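You operate a simulated robot arm through the tools that you are given. There is no shell and no other tool.

You run a simulated robot arm. Do the job below in one go: nothing can be reset, and whatever is moved stays where it is left.

TASK
Rinse the foam off the blue valve under the tap, wipe it dry and put it in REJECT.
Fine: wipe it on the test block with the yellow cloth and lay the cloth back where it lay. Set down upright: what you pick out.
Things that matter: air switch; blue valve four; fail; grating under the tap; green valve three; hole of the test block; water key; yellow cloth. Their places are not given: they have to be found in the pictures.

It is judged by the outcome, as a careful person would: the job done as asked, and still so three seconds after it is handed in. It fails if anything else is knocked over, pushed out of place, dropped, spilled or broken. Flat cloth is picked up by pressing the open fingertips on it (5 to 10 N) and closing them slowly along it; thin cloth reads only 2 to 8 mm in the jaws.

THE ROBOT
A 7-joint arm with a two-finger parallel gripper, fixed in place. Base frame: the origin is on the floor under the middle of its stand, x ahead of it, y to its left, z up; the work surface is at about z = 860. Units: mm, degrees, N and s.
With the tool pointing down near the work surface it reaches from about 240 to 680 mm from the base axis. Its first joint turns from -66.0 to 66.0 degrees. Payload 2.4 kg.
The tool frame sits at the grasp point between the pads (the TCP): z along the fingers, y along the line on which they close. The tips reach 30 mm beyond it. Largest opening 94 mm; finger width 28, thickness 10; the body of the gripper, 50 by 96 mm, starts 55 mm behind the TCP.
Orientation is that of the tool frame in the base frame, as a unit quaternion [w, x, y, z]. With the fingers straight down and closing along the base's y, the tool's x points along the base's -x, its y along +y and its z along -z.

THE INTERFACE
- The arm moves only by the tool drive_tool. Its argument "commands" is one flat list of numbers, 6 for each row, row after row: the shift along the base's x, y, z in cm, then the turn, a rotation vector about the base's x, y, z in degrees. In form: [x, y, z, wx, wy, wz, x, y, z, wx, wy, wz, ...]. A call has 1 to 20 rows; each row is the pose to reach, as a shift and turn from the pose commanded when the call began. "jaw" is the finger opening in cm, from 0 to 9.4, set as the call begins (left out, the last holds). A row lasts 0.2 s, in which the tool goes at most 50 mm and 8.6 degrees; a call with a longer step from one row to the next is refused whole, and so is a gripper value outside its range. A pose out of reach is approached as far as the arm can. The call stops where the force on the tool passes 70 N (or 10 N more than at its start, if that is more) or the arm is blocked; 0.2 s more then pass. The fingers move at their own pace (about 153 mm/s each) and stop on an object; they squeeze with about 37 N. The grip force told is the motor's: it shows also when the fingers shut on nothing. Time passes only in rows, and 0.2 s behind the last, so rows that repeat a pose let the fingers close. The reply holds the time, the measured pose of the TCP, the force on the tool along the base axes, the opening and the grip force, in the units named above and with some noise, with the torque about the TCP (base axes, N m) and any sound that the robot's microphone picked up, and new pictures: "show" is both (left out), scene, wrist or none.
- Cameras (640 x 400 px; columns grow to the right, rows downward): "scene" is fixed at [22.6, 445.2, 1460.6]; the picture's right is [-0.88, -0.48, 0.00], its down [-0.19, 0.35, -0.92] and it looks along [0.44, -0.81, -0.39] (base axes); focal length 344 px, centre (320, 200). "wrist" rides on the gripper at [76, 14, -102] in the tool frame; the picture's right is [-0.18, 0.98, 0.00], its down [-0.75, -0.14, -0.64] and it looks along [-0.63, -0.12, 0.77] (tool axes); focal length 243 px, centre (320, 200).
- pixel_to_xyz(camera, pixels): there is no depth. For up to 12 entries [column, row, z] of the newest picture of that camera ("zoom" is the newest enlarged one), the place [x, y] in the base frame at which the ray of that pixel passes the height z, good to about 2 mm, but the place of the scene camera against the robot may be out by one fixed shift of up to 25 mm in any direction. It takes no simulated time.
- enlarge(camera, box): a new picture of the part [left, top, right, bottom] of that camera's present view, enlarged. It takes no simulated time.
- job_done(): hands the job in; it is judged then, once.

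Leave the gripper open and the arm clear of the work at the hand-in unless told otherwise.

The tools are called after ">>>" as name(argument=value, ...) on one line, values as JSON. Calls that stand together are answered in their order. drive_tool: Moves the arm, as the interface text tells. Its arguments: {"type":"object","properties":{"commands":{"type":"array","items":{"type":"number"}},"jaw":{"type":"number"},"show":{"type":"string","enum":["both","scene","wrist","none"]}},"required":["commands"]} The other tools are called the same way: pixel_to_xyz (camera, pixels) gives the place at which the rays of pixels pass given heights; enlarge (camera, box) takes an enlarged picture of a part of a camera's view; job_done () hands the job in.

At the start:

```text
clock: 0.0
eef_pos: [314.9, -148.4, 1339.5]
ee_rot: [0.0, 0.002, 1.0, 0.001]
contact_force: [0.4, -0.3, -0.1]
wrist_torque: [-0.01, 0.0, -0.02]
gripper_width: 93.9
grasp_force: 0.0
```

scene: 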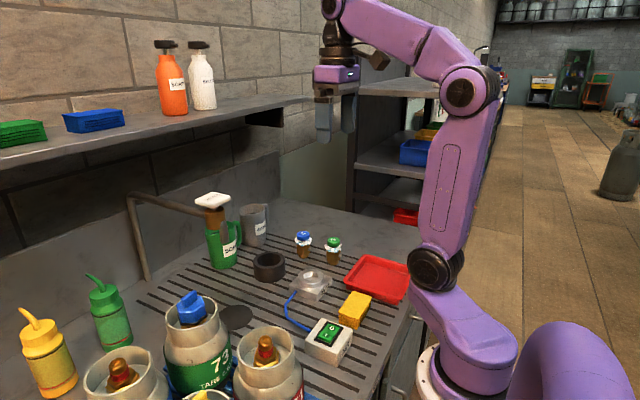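
wrist: 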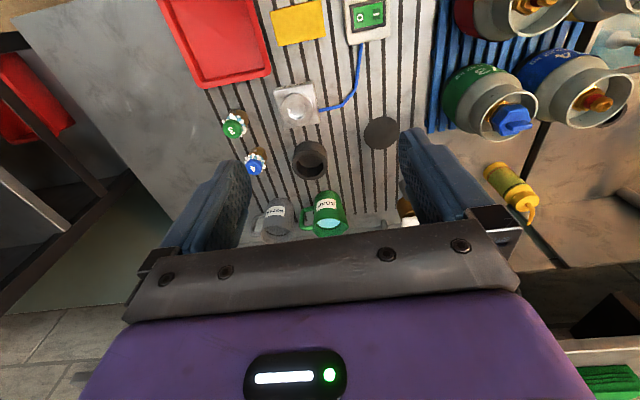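

I see the bench with a slatted top, two small valves (blue and green) with foam, a test block, a switch box, a yellow cloth (or sponge), a red tray. I'll enlarge several parts to identify them before moving.

>>> enlarge(camera="scene", box=[190, 180, 430, 330])

>>> enlarge(camera="wrist", box=[160, 0, 440, 175])

>>> enlarge(camera="scene", box=[0, 180, 240, 400])

>>> enlarge(camera="wrist", box=[220, 100, 440, 240])

```text
2.67 times, centred on (310, 255) of scene
```

zoom: 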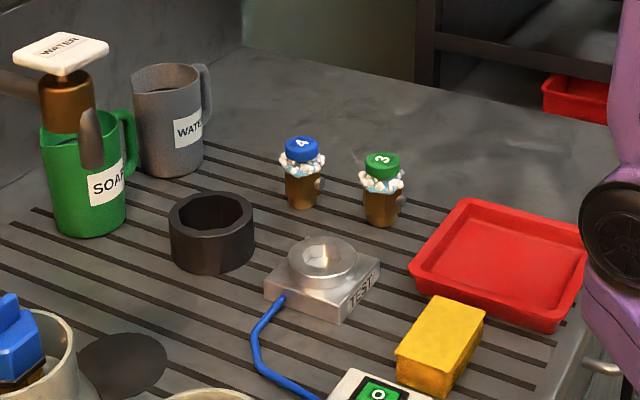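

```text
2.29 times, centred on (300, 88) of wrist
```

zoom: 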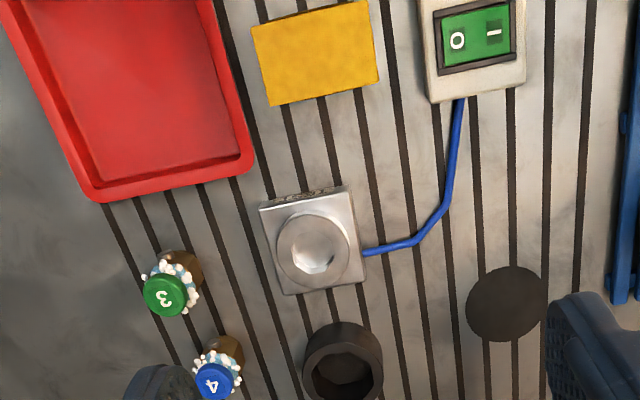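

```text
1.82 times, centred on (120, 290) of scene
```

zoom: 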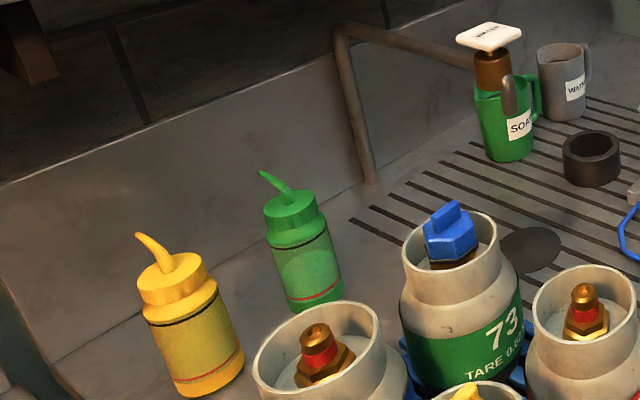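

```text
2.86 times, centred on (330, 170) of wrist
```

zoom: 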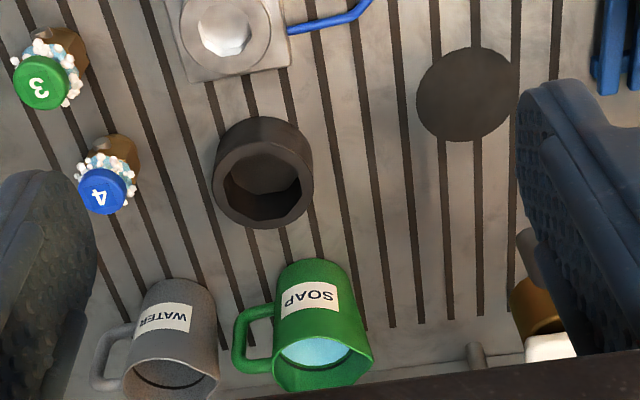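

Now I look closer at the tray and other red boxes for a "REJECT/FAIL" label, at the tap, and the switch and yellow cloth.

>>> enlarge(camera="scene", box=[330, 240, 430, 310])

>>> enlarge(camera="scene", box=[280, 280, 400, 370])

>>> enlarge(camera="scene", box=[120, 180, 280, 280])

>>> enlarge(camera="scene", box=[340, 90, 460, 240])

>>> enlarge(camera="wrist", box=[0, 0, 280, 175])

>>> enlarge(camera="scene", box=[80, 280, 320, 400])

```text
5.71 times, centred on (380, 275) of scene
```

zoom: 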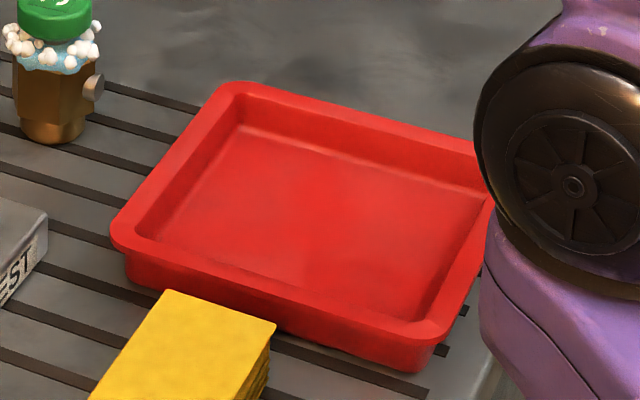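

```text
4.44 times, centred on (340, 325) of scene
```

zoom: 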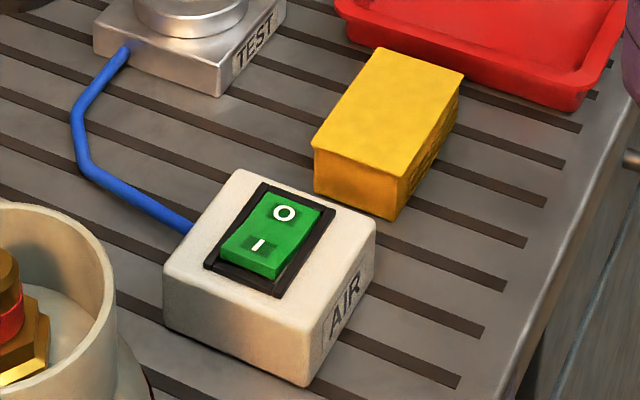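

```text
4.00 times, centred on (200, 230) of scene
```

zoom: 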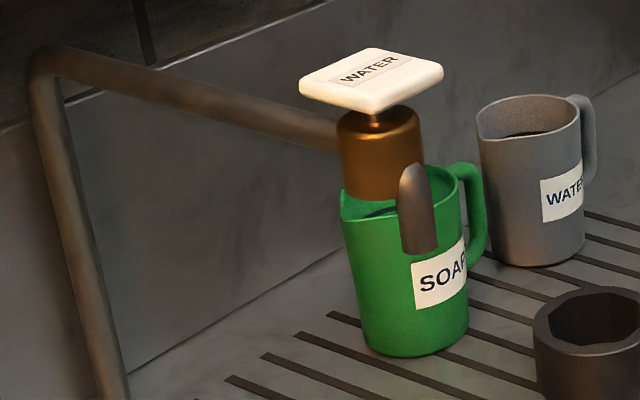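

```text
2.67 times, centred on (400, 165) of scene
```

zoom: 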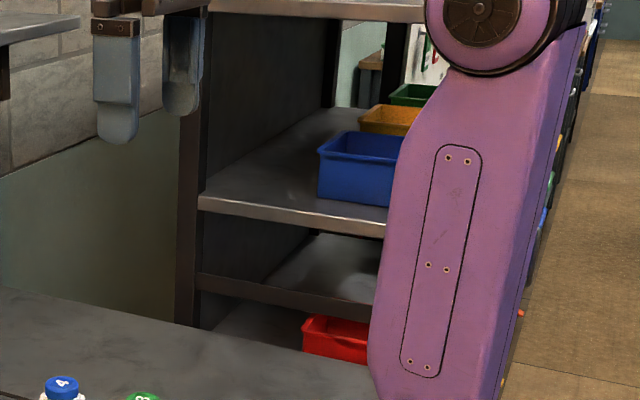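

```text
2.29 times, centred on (140, 88) of wrist
```

zoom: 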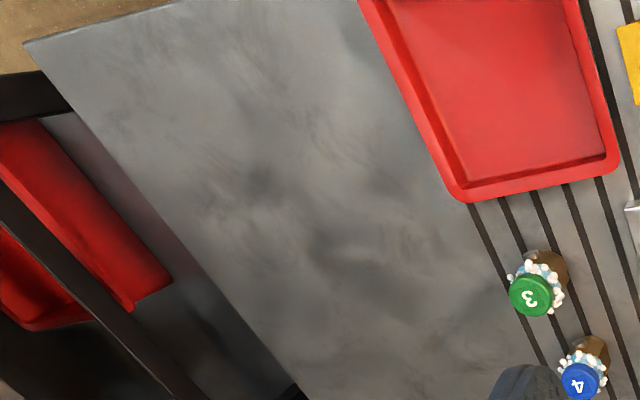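

```text
2.67 times, centred on (200, 340) of scene
```

zoom: 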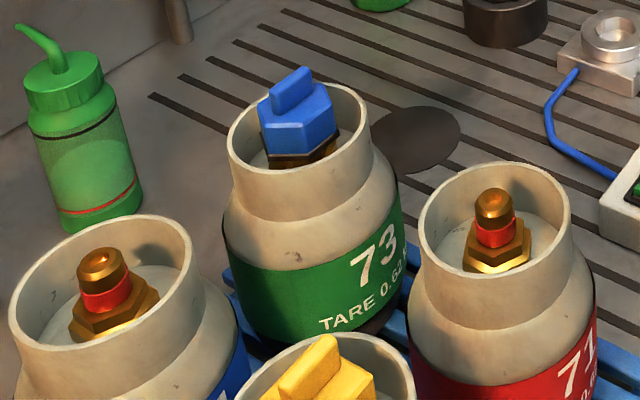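

The tray must be checked for labels. I compute places of the main items from the wrist picture (more trustworthy) and the scene.

>>> pixel_to_xyz(camera="wrist", pixels=[[382, 132, 860], [253, 166, 900], [253, 166, 920], [232, 128, 900], [310, 158, 890], [296, 106, 880], [297, 22, 880], [368, 12, 900], [386, 222, 1000], [408, 208, 1050], [215, 45, 860], [263, 153, 860]])

>>> pixel_to_xyz(camera="scene", pixels=[[236, 318, 860], [303, 237, 910], [304, 258, 860], [333, 243, 910], [332, 264, 860], [268, 266, 890], [310, 283, 890], [355, 300, 890], [327, 330, 900], [224, 243, 960], [224, 243, 1000], [213, 200, 1050]])

```text
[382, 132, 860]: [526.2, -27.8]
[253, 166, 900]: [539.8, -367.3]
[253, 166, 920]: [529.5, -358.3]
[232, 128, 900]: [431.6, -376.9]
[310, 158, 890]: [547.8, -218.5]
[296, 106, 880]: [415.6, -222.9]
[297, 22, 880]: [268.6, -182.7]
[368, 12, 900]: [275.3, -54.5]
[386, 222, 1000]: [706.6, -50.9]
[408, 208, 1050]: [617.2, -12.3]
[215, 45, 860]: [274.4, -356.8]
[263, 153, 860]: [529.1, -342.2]
```

```text
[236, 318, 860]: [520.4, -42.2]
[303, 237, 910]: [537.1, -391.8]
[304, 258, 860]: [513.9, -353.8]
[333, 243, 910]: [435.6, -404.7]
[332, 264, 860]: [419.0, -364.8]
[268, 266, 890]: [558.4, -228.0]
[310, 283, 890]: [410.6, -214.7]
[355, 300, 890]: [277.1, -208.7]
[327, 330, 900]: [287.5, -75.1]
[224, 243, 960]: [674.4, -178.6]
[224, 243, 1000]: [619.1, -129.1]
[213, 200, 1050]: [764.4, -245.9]
```

The spout projected up to z≈1070 sits right over the dark disc at about (526,-28), so that dark disc is probably the grating under the tap. I now move slowly to a lower viewpoint toward the tray to look for its label, staying high.

>>> drive_tool(commands=[-1.2, -2, -3, 0, 0, 0, -2.4, -4, -6, 0, 0, 0, -3.6, -6, -9, 0, 0, 0, -4.8, -8, -12, 0, 0, 0, -6, -10, -15, 0, 0, 0], show="both")

```text
clock: 1.2
eef_pos: [253.0, -248.0, 1188.7]
ee_rot: [0.0, 0.001, 1.0, 0.0]
contact_force: [-0.3, -0.1, 0.2]
wrist_torque: [-0.01, 0.0, -0.02]
gripper_width: 93.9
grasp_force: 0.1
```

scene: 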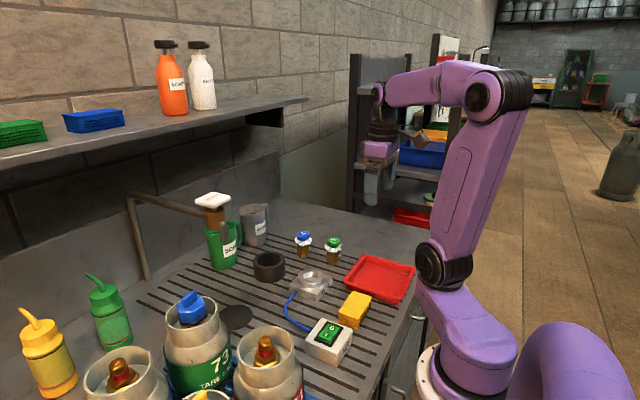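
wrist: 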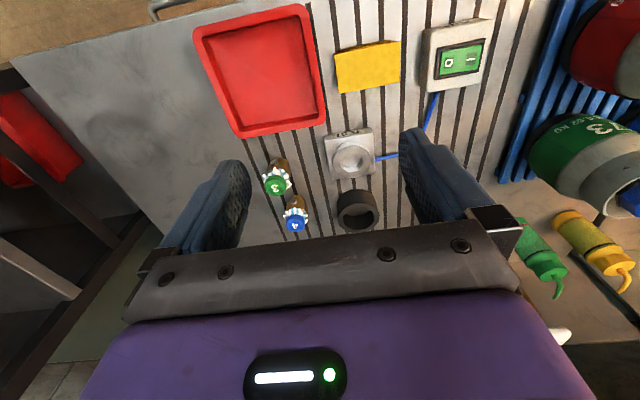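

The whole red tray is now visible at about (262,70) in the wrist view. I zoom into it, the valves, and the yellow cloth.

>>> enlarge(camera="wrist", box=[180, 0, 340, 100])

>>> enlarge(camera="wrist", box=[250, 120, 410, 240])

>>> enlarge(camera="wrist", box=[320, 0, 520, 125])

>>> enlarge(camera="scene", box=[340, 20, 480, 240])

```text
4.00 times, centred on (260, 50) of wrist
```

zoom: 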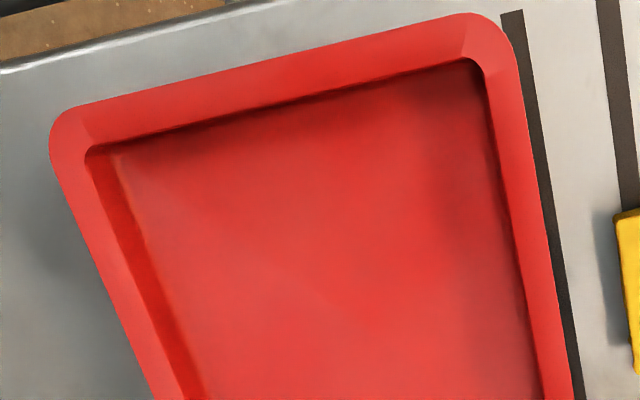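

```text
3.33 times, centred on (330, 180) of wrist
```

zoom: 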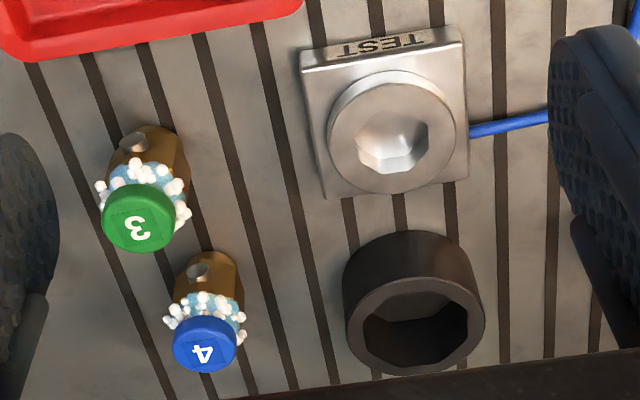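

```text
3.20 times, centred on (420, 62) of wrist
```

zoom: 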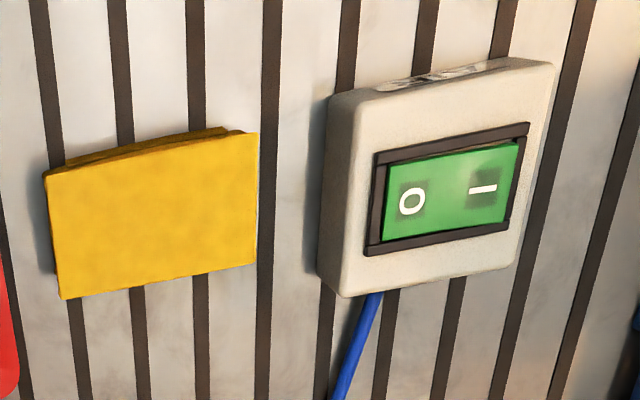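

```text
1.82 times, centred on (410, 130) of scene
```

zoom: 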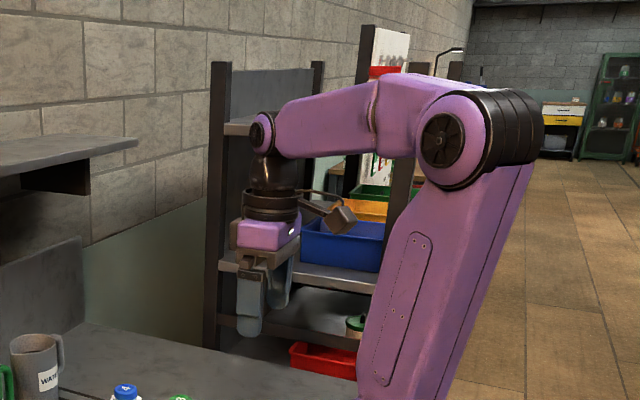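

I check the notice board in the background and the red box on the rack, in case they carry labels.

>>> enlarge(camera="scene", box=[420, 25, 480, 65])

>>> enlarge(camera="scene", box=[380, 190, 450, 240])

>>> enlarge(camera="wrist", box=[0, 60, 120, 240])

>>> enlarge(camera="scene", box=[335, 245, 425, 310])

```text
10.00 times, centred on (450, 45) of scene
```

zoom: 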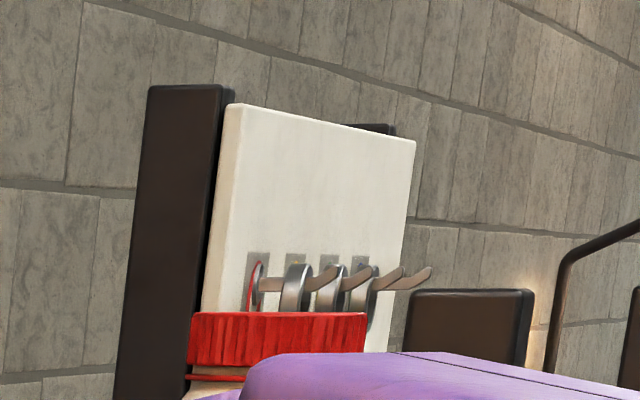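

```text
8.00 times, centred on (415, 215) of scene
```

zoom: 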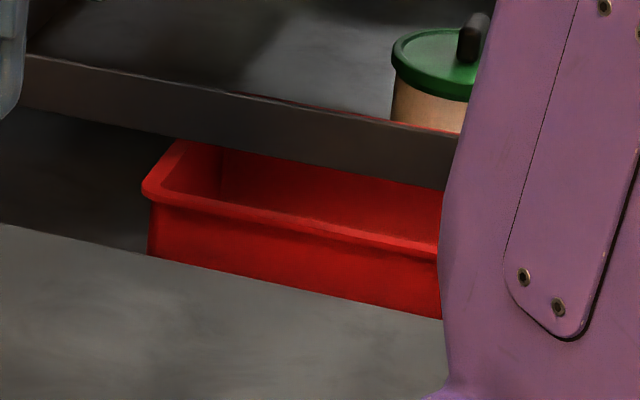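

```text
2.22 times, centred on (60, 150) of wrist
```

zoom: 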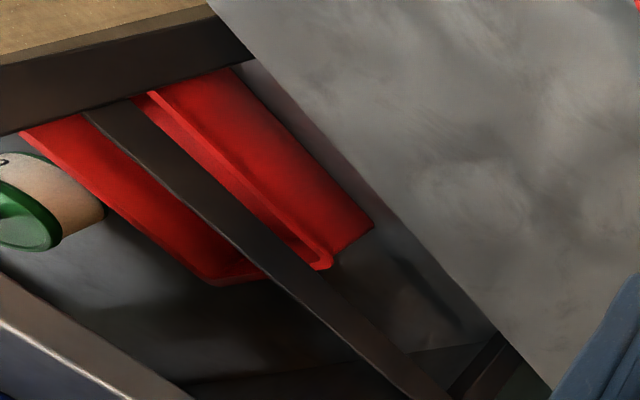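

```text
6.15 times, centred on (380, 278) of scene
```

zoom: 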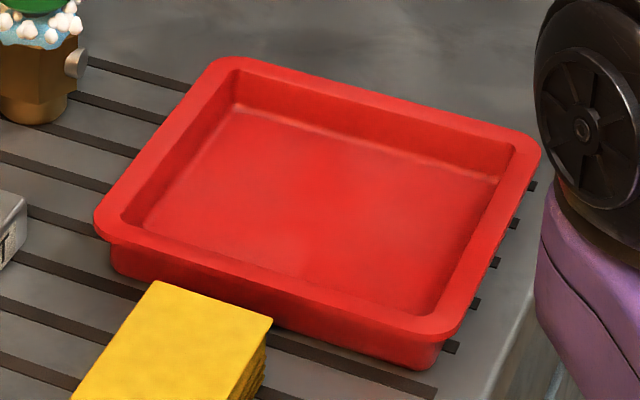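

No other label found; the bench red tray is the fail/REJECT tray. Now measuring the items in this second wrist view to triangulate heights.

>>> pixel_to_xyz(camera="wrist", pixels=[[295.2, 222.9, 900], [295.2, 222.9, 930], [275.5, 185, 900], [275.5, 185, 930], [355, 214, 890], [353, 161, 900], [353, 161, 880], [335, 140, 860], [303, 208, 860], [283, 171, 860]])

>>> pixel_to_xyz(camera="wrist", pixels=[[334.4, 54.5, 900], [334.4, 54.5, 880], [401, 41.5, 900], [401, 41.5, 880], [400, 82.5, 900], [400, 82.5, 880], [340, 93, 900], [340, 93, 880], [426, 28, 900], [491, 20, 900], [427, 93, 900], [485, 86, 900]])

```text
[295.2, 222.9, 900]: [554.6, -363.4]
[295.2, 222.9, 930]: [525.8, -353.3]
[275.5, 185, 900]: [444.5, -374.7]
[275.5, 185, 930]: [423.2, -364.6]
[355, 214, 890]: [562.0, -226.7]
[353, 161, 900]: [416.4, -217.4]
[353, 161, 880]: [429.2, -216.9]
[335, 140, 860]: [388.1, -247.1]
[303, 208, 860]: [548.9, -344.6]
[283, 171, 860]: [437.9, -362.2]
```

```text
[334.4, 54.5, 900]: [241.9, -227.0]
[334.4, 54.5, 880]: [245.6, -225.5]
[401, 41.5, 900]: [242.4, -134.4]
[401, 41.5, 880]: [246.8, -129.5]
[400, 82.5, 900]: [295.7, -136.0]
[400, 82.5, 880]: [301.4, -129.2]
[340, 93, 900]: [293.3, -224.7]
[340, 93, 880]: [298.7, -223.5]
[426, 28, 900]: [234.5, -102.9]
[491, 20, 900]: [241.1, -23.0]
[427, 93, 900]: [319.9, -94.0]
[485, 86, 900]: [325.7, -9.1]
```

Valve 4 cap triangulates to about (523,-352,933), valve 3 to (418,-361,~935). Next I locate shelf edge, jugs and tap pipe from the scene view.

>>> pixel_to_xyz(camera="scene", pixels=[[308, 99, 1250], [308, 99, 1300], [308, 99, 1350], [0, 168, 1250], [0, 168, 1300], [0, 168, 1350], [145, 282, 860], [222, 270, 860], [252, 246, 860], [130, 195, 1050], [130, 195, 1150], [280, 195, 860]])

>>> enlarge(camera="scene", box=[160, 180, 290, 330])

```text
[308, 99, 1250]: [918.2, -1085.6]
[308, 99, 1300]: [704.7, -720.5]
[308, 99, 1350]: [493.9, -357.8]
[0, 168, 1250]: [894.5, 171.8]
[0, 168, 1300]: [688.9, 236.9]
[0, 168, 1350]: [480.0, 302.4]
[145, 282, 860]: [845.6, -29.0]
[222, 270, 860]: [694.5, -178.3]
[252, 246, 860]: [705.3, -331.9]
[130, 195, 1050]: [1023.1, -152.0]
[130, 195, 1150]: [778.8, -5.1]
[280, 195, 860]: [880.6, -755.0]
```

```text
2.67 times, centred on (225, 255) of scene
```

zoom: 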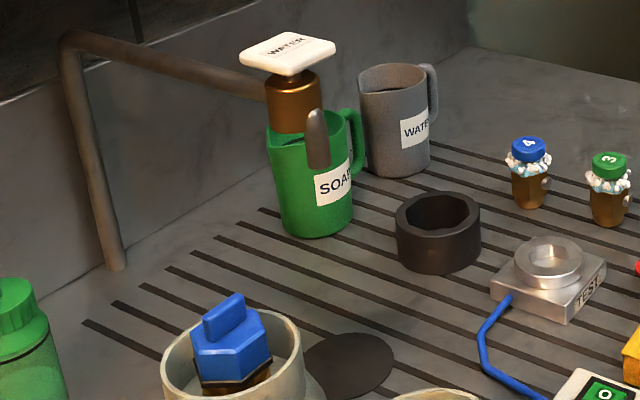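

Now I move toward the tap at height with a 35° forward tilt so the wrist camera can see the spout, key and the dark disc together.

>>> drive_tool(commands=[1, 3.8, 1.6, 0, -7, 0, 2, 7.6, 3.2, 0, -14, 0, 3, 11.4, 4.8, 0, -21, 0, 4, 15.2, 6.4, 0, -28, 0, 5, 19, 8, 0, -35, 0], show="both")

```text
clock: 2.4
eef_pos: [306.8, -56.6, 1267.3]
ee_rot: [0.302, 0.0, 0.953, 0.001]
contact_force: [0.7, 0.2, 0.1]
wrist_torque: [0.02, -0.01, 0.0]
gripper_width: 94.2
grasp_force: 0.0
```

scene: 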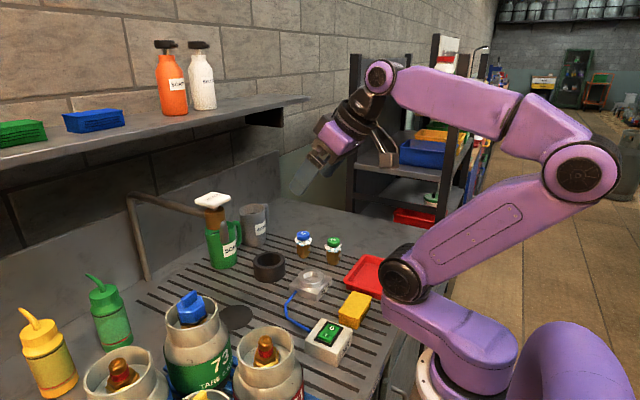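
wrist: 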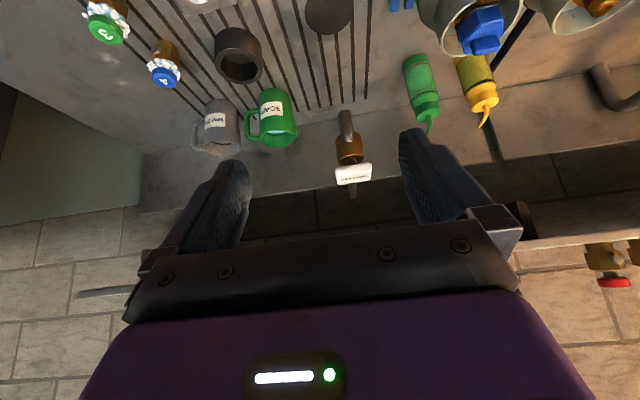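

The tap shows at wrist (350,150), pointing at me with its spout; I zoom on it and the disc.

>>> enlarge(camera="wrist", box=[290, 90, 410, 205])

>>> enlarge(camera="wrist", box=[180, 0, 400, 120])

>>> pixel_to_xyz(camera="wrist", pixels=[[345, 112, 1060], [345, 112, 1080], [353, 174, 1160], [353, 174, 1180], [349, 160, 1130], [330, 15, 860], [242, 20, 890], [272, 117, 960], [220, 128, 940], [165, 75, 930]])

```text
3.48 times, centred on (350, 148) of wrist
```

zoom: 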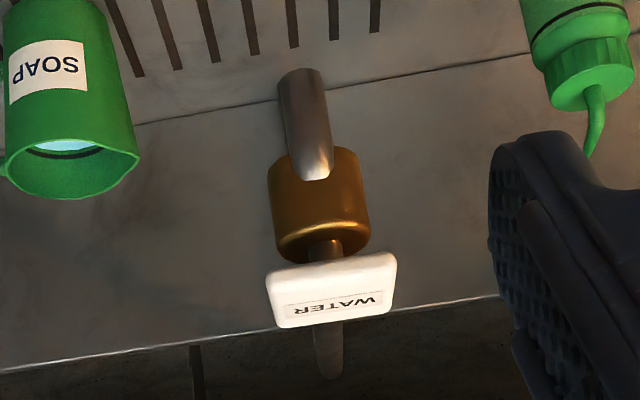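

```text
2.91 times, centred on (290, 60) of wrist
```

zoom: 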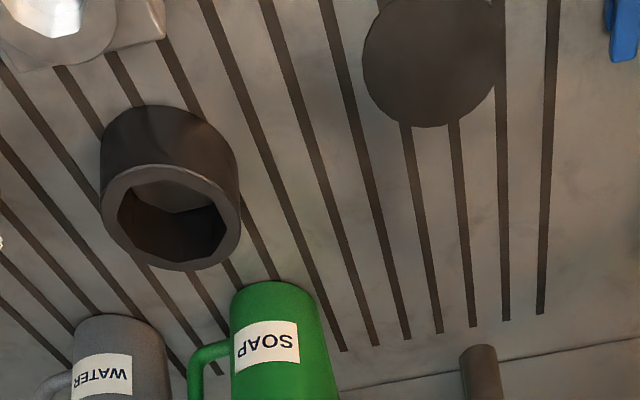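

```text
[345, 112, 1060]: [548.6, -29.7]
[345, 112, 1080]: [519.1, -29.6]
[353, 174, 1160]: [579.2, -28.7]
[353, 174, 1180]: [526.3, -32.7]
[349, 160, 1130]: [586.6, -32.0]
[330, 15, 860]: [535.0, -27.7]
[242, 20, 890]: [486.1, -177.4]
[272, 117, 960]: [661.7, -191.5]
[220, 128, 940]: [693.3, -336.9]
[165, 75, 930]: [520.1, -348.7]
```

The spout tip sits at about (528,-30,1072), right over the dark disc at (527,-28). Next I level the tool and move back to look closely at the valves, test block and cloth.

>>> drive_tool(commands=[0.8, -3.2, -2.4, 0, 7, 0, 1.6, -6.4, -4.8, 0, 14, 0, 2.4, -9.6, -7.2, 0, 21, 0, 3.2, -12.8, -9.6, 0, 28, 0, 4, -16, -12, 0, 35, 0, 4, -20, -14, 0, 35, 0], show="both")

```text
clock: 3.8
eef_pos: [344.7, -258.9, 1127.8]
ee_rot: [-0.002, 0.0, 1.0, 0.0]
contact_force: [-0.1, 0.5, -0.3]
wrist_torque: [0.02, 0.03, -0.03]
gripper_width: 93.8
grasp_force: 0.1
```

scene: 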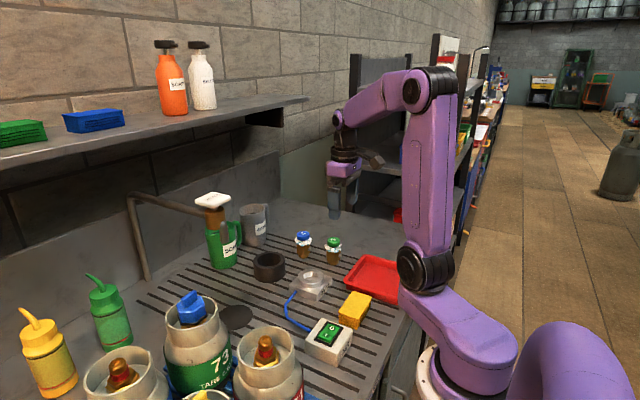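
wrist: 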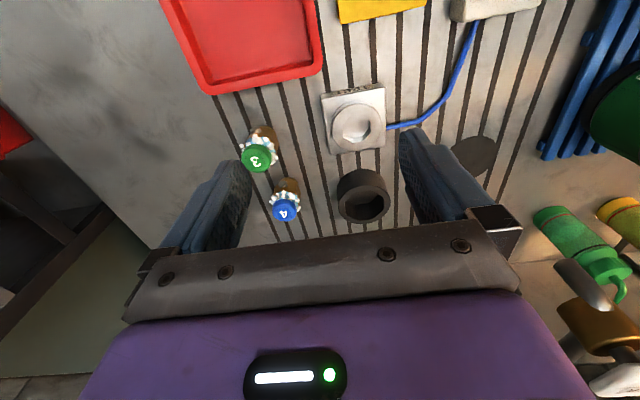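

I zoom tightly on the test block hole and the valves in this view.

>>> enlarge(camera="wrist", box=[310, 75, 400, 165])

>>> enlarge(camera="wrist", box=[230, 115, 310, 230])

>>> enlarge(camera="scene", box=[285, 220, 350, 275])

>>> enlarge(camera="scene", box=[280, 255, 345, 310])

```text
4.44 times, centred on (355, 120) of wrist
```

zoom: 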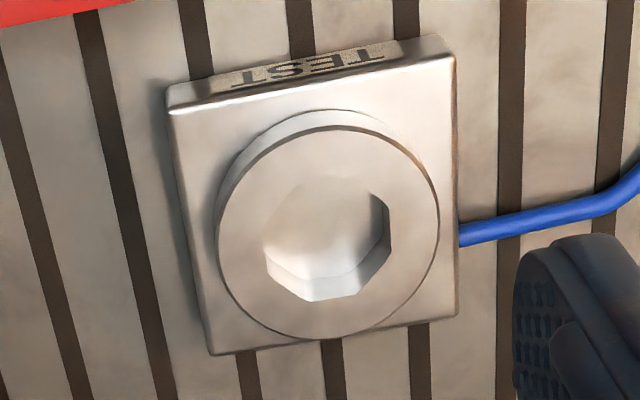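

```text
3.48 times, centred on (270, 172) of wrist
```

zoom: 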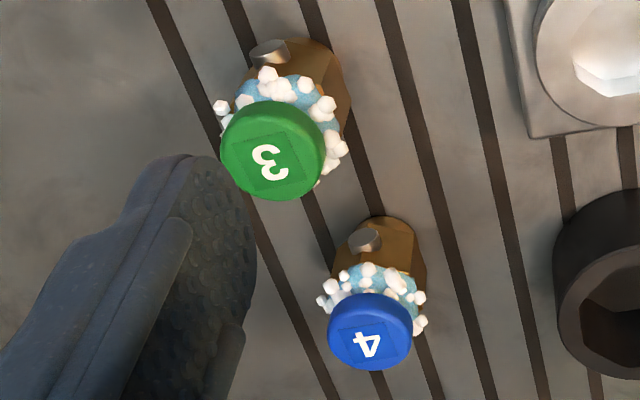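

```text
7.27 times, centred on (318, 248) of scene
```

zoom: 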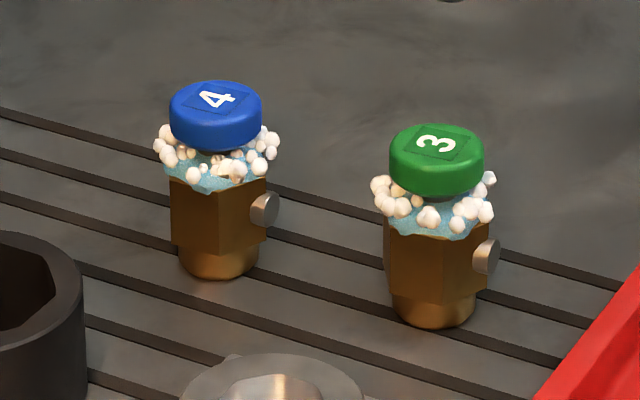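

```text
7.27 times, centred on (312, 282) of scene
```

zoom: 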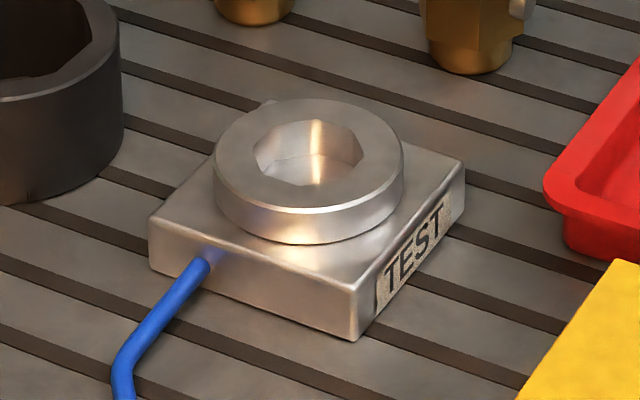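

The valve has a round stub bottom (~34 mm), hex body with a side nub, a ~40 mm round cap. I query the surroundings: disc, blue rack, bottle, black ring, tray and block edges.

>>> pixel_to_xyz(camera="wrist", pixels=[[475, 155, 860], [553, 155, 860], [540, 148, 890], [590, 130, 1000], [366, 197, 890], [366, 197, 900], [350, 122.5, 900], [350, 122.5, 905], [285, 212, 933], [258, 159, 935], [321, 75, 885], [208, 94, 885]])

>>> pixel_to_xyz(camera="wrist", pixels=[[321.5, 95, 880], [384, 84, 880], [386, 147, 880], [327, 154, 880], [328.6, 125, 905], [378.7, 119.3, 905], [353.6, 103.7, 905], [354, 150, 905], [339, 124, 905], [368, 118, 905], [349, 142, 905], [355, 102, 905]])

>>> enlarge(camera="wrist", box=[430, 0, 640, 220])

```text
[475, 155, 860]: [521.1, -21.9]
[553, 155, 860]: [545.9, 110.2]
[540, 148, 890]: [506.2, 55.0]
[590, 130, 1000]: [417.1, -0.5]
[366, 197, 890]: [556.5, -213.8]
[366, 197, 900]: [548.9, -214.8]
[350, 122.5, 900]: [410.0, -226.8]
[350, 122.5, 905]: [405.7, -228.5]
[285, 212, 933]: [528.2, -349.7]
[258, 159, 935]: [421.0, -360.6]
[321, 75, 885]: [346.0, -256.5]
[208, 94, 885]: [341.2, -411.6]
```

```text
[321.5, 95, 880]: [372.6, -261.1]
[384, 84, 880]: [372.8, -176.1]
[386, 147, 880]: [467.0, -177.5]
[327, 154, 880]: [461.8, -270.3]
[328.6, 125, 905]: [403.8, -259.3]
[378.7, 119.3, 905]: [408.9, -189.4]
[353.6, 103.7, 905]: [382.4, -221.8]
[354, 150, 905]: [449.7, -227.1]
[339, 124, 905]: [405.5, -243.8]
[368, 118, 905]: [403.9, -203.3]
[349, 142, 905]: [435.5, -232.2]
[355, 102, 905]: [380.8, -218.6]
```

```text
1.82 times, centred on (535, 110) of wrist
```

zoom: 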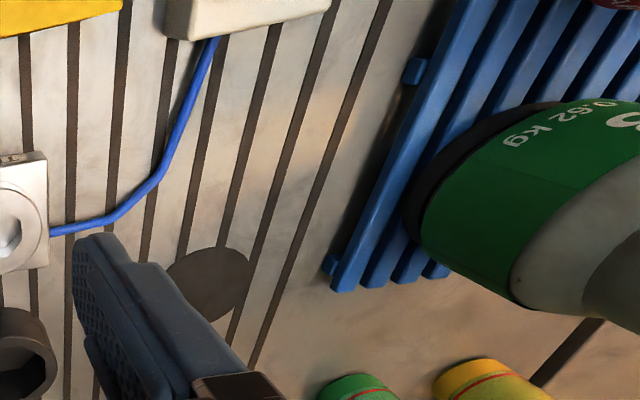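

Block centre is about (418,-222), bottle rack starts at y>80, so the tap area is clear on the robot's side. I move over valve 4 for a steeper, more accurate view.

>>> drive_tool(commands=[3.2, -2, -1, 0, 0, 0, 6.4, -4, -2, 0, 0, 0, 9.6, -6, -3, 0, 0, 0, 12.5, -8, -4.5, 0, 0, 0, 12.5, -8, -4.5, 0, 0, 0], show="wrist")

```text
clock: 5.0
eef_pos: [469.2, -338.4, 1083.7]
ee_rot: [0.0, 0.001, 1.0, 0.0]
contact_force: [0.4, 0.0, -1.1]
wrist_torque: [0.02, 0.01, 0.0]
gripper_width: 93.9
grasp_force: 0.1
```

wrist: 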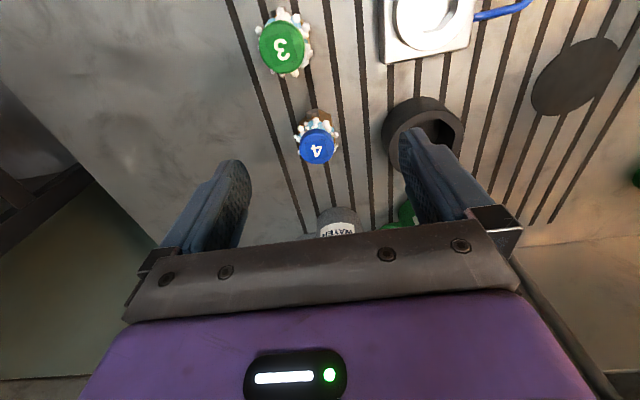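

>>> enlarge(camera="wrist", box=[250, 0, 350, 180])

>>> enlarge(camera="wrist", box=[280, 95, 360, 175])

>>> pixel_to_xyz(camera="wrist", pixels=[[317, 150, 933], [317, 150, 923], [281, 48, 935], [281, 48, 925], [577, 77, 860], [422, 125, 890], [436, 118, 900], [340, 222, 940]])

```text
2.22 times, centred on (300, 90) of wrist
```

zoom: 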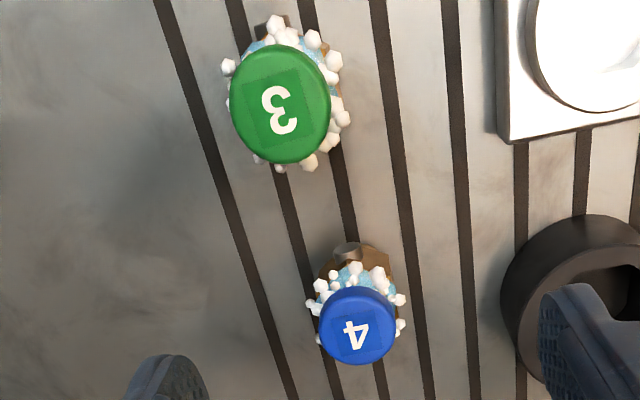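

```text
5.00 times, centred on (320, 135) of wrist
```

zoom: 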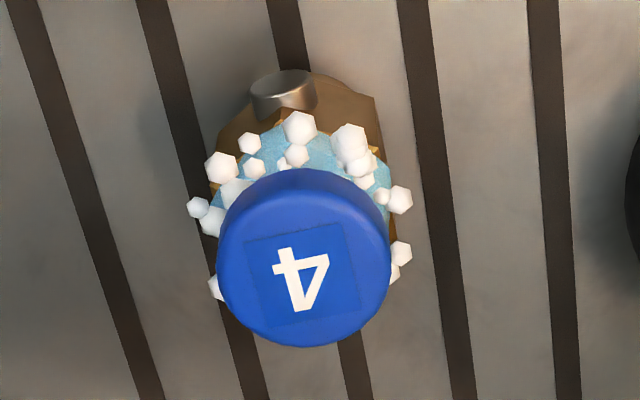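

```text
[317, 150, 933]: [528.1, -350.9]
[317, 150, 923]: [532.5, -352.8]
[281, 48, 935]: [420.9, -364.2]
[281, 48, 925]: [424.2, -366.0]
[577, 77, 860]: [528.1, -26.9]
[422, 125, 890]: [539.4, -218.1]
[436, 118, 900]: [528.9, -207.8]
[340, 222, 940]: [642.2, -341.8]
```

Valve 4's cap centre is at about (527,-351,936). I check the nub's direction before choosing the finger angle.

>>> pixel_to_xyz(camera="wrist", pixels=[[312.6, 113, 890], [311, 111, 890], [313, 115, 895]])

>>> enlarge(camera="scene", box=[285, 225, 325, 265])

```text
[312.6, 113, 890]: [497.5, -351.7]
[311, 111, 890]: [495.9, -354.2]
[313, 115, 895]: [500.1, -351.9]
```

```text
10.00 times, centred on (305, 245) of scene
```

zoom: 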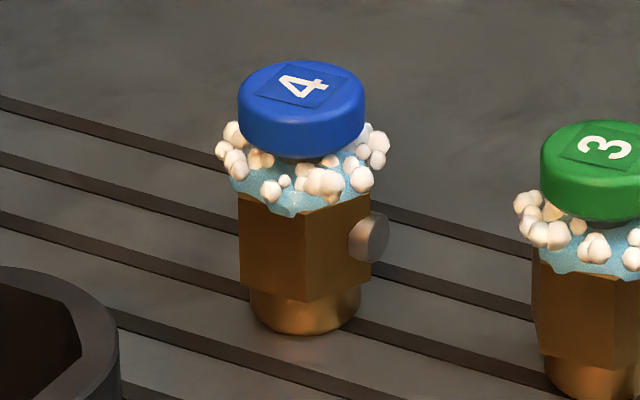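

The body is a ~29 mm square, so the 40 mm cap is the widest part; I'll grip the cap. To get under the spout later the tool must be tilted, so I tilt 30° with fingers pointing outward (yaw -30°) into a pre-grasp pose behind valve 4, jaws open.

>>> drive_tool(commands=[0.3, 0.15, -1, -1.31, -4.88, -4.88, 0.6, 0.3, -2, -2.62, -9.77, -9.77, 0.9, 0.5, -3.5, -3.93, -14.65, -14.65, 1.2, 0.7, -5, -5.24, -19.53, -19.53, 1.5, 0.85, -6.5, -6.55, -24.42, -24.42, 1.8, 1.0, -8, -7.86, -29.3, -29.3, 1.8, 1.0, -8, -7.86, -29.3, -29.3], jaw=9.4, show="both")

```text
clock: 6.6
eef_pos: [488.9, -328.6, 1003.4]
ee_rot: [0.25, 0.251, 0.933, -0.067]
contact_force: [0.5, 1.0, 0.9]
wrist_torque: [0.02, 0.01, -0.01]
gripper_width: 94.0
grasp_force: 0.1
```

scene: 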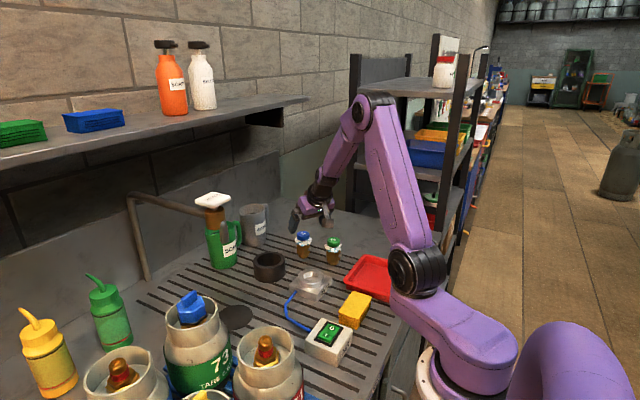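
wrist: 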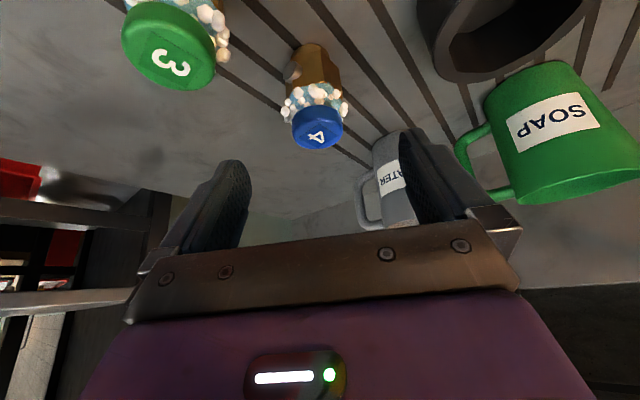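

Orientation is as intended. I verify valve 4's cap from this pose (label at about (317,137)), plus jug positions.

>>> enlarge(camera="wrist", box=[270, 30, 370, 160])

>>> pixel_to_xyz(camera="wrist", pixels=[[317, 137, 936], [317, 133, 936], [317, 137, 930], [385, 150, 940], [168, 62, 936]])

```text
3.08 times, centred on (320, 95) of wrist
```

zoom: 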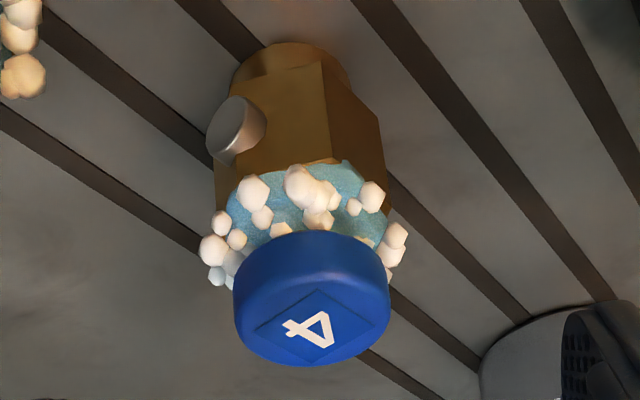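

```text
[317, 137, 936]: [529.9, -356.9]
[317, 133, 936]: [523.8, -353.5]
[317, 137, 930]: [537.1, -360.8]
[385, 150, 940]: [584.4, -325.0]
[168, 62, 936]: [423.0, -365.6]
```

The cap is centred between the fingers. I advance along the tool axis to the grasp point at about (527,-352,926).

>>> drive_tool(commands=[0.8, -0.5, -1.6, 0, 0, 0, 1.6, -1.0, -3.2, 0, 0, 0, 2.4, -1.5, -4.8, 0, 0, 0, 3.1, -1.9, -6.3, 0, 0, 0, 3.8, -2.3, -7.7, 0, 0, 0, 3.8, -2.3, -7.7, 0, 0, 0], show="both")

```text
clock: 8.0
eef_pos: [523.9, -351.7, 926.2]
ee_rot: [0.25, 0.251, 0.933, -0.067]
contact_force: [0.1, -0.2, 0.3]
wrist_torque: [-0.03, 0.0, -0.01]
gripper_width: 93.9
grasp_force: 0.0
```

scene: 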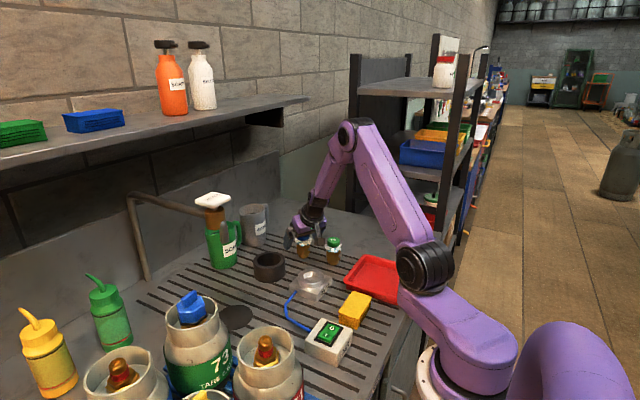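
wrist: 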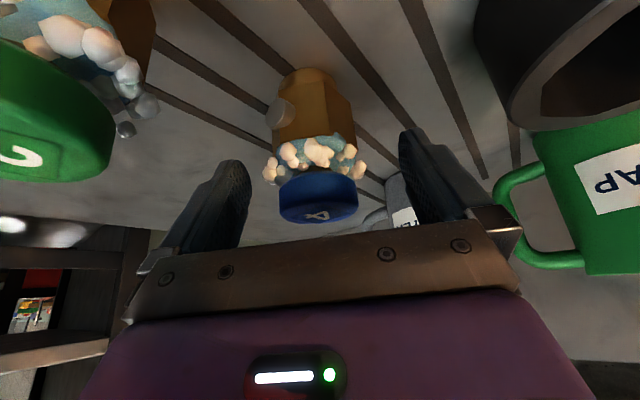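

The cap sits right at the grasp point (pixel (320,197), TCP projects to (320,188)). I close the jaws on the cap.

>>> drive_tool(commands=[0, 0, 0, 0, 0, 0, 0, 0, 0, 0, 0, 0, 0, 0, 0, 0, 0, 0, 0, 0, 0, 0, 0, 0], jaw=3.0, show="wrist")

```text
clock: 9.0
eef_pos: [524.7, -352.3, 926.9]
ee_rot: [0.25, 0.251, 0.933, -0.068]
contact_force: [-0.4, -1.6, 0.4]
wrist_torque: [-0.04, -0.01, -0.04]
gripper_width: 42.8
grasp_force: 37.1
```

wrist: 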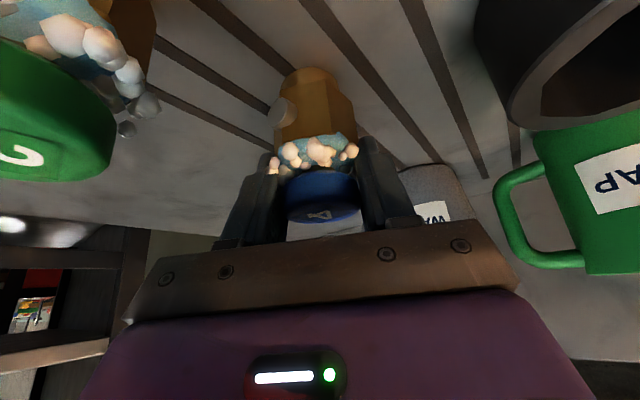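

Held: opening 42.8 mm, 37 N. I lift straight up 13 cm.

>>> drive_tool(commands=[0, 0, 1.5, 0, 0, 0, 0, 0, 4, 0, 0, 0, 0, 0, 7, 0, 0, 0, 0, 0, 10, 0, 0, 0, 0, 0, 13, 0, 0, 0, 0, 0, 13, 0, 0, 0], show="both")

```text
clock: 10.4
eef_pos: [526.8, -351.6, 1056.9]
ee_rot: [0.25, 0.251, 0.933, -0.067]
contact_force: [-0.1, -0.9, 0.1]
wrist_torque: [0.01, -0.02, -0.01]
gripper_width: 30.0
grasp_force: 0.0
```

scene: 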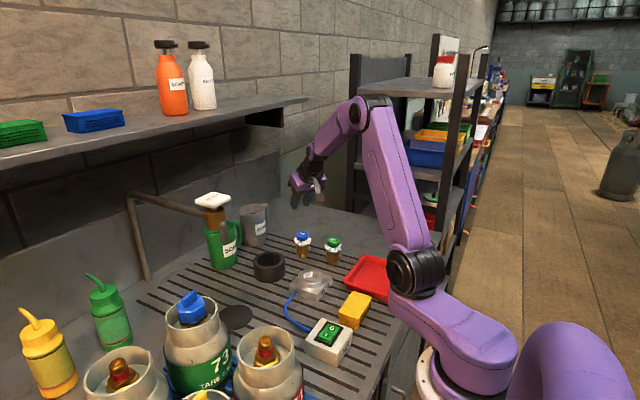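
wrist: 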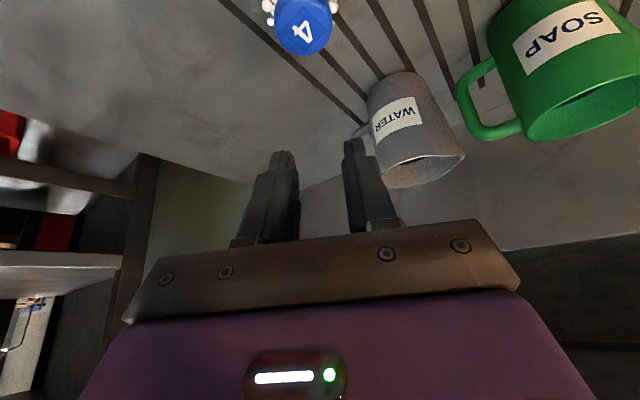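

The jaws slipped off: opening now 30, force 0, and the valve still stands in its place. The foamy cap is slippery. I inspect the valve's shape and position again closely.

>>> enlarge(camera="scene", box=[285, 225, 325, 265])

>>> enlarge(camera="wrist", box=[250, 0, 350, 70])

```text
10.00 times, centred on (305, 245) of scene
```

zoom: 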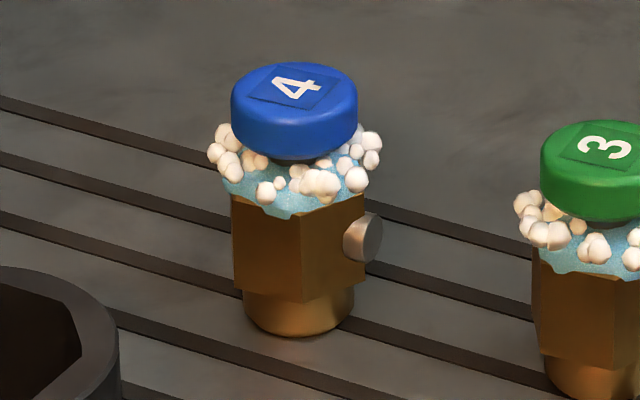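

```text
5.71 times, centred on (300, 35) of wrist
```

zoom: 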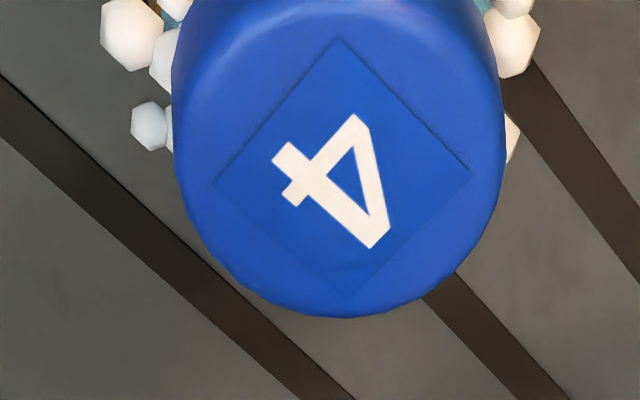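

Valve 4 is upright, shifted only ~2 mm. I likely squeezed the slippery foam bubbles under the cap. I'll back off and try again gripping only the dry cap, above the foam, with just the finger ends. First check its present position.

>>> pixel_to_xyz(camera="wrist", pixels=[[303.5, 30.6, 936], [303.5, 30.6, 930]])

>>> drive_tool(commands=[-1.6, 1.0, 0, 0, 0, 0, -3.2, 2.0, 0, 0, 0, 0, -4.8, 2.9, 0, 0, 0, 0, -4.8, 2.9, -1.5, 0, 0, 0, -4.8, 2.9, -2.8, 0, 0, 0, -4.8, 2.9, -2.8, 0, 0, 0], jaw=9.4, show="wrist")

```text
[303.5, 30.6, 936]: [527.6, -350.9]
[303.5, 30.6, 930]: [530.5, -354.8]
```

```text
clock: 11.8
eef_pos: [480.0, -321.8, 1027.1]
ee_rot: [0.249, 0.251, 0.933, -0.068]
contact_force: [0.4, -0.3, -0.3]
wrist_torque: [-0.01, 0.01, 0.01]
gripper_width: 94.3
grasp_force: 0.0
```

wrist: 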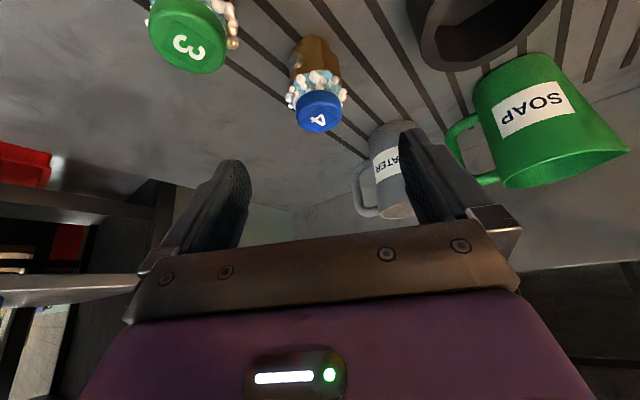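

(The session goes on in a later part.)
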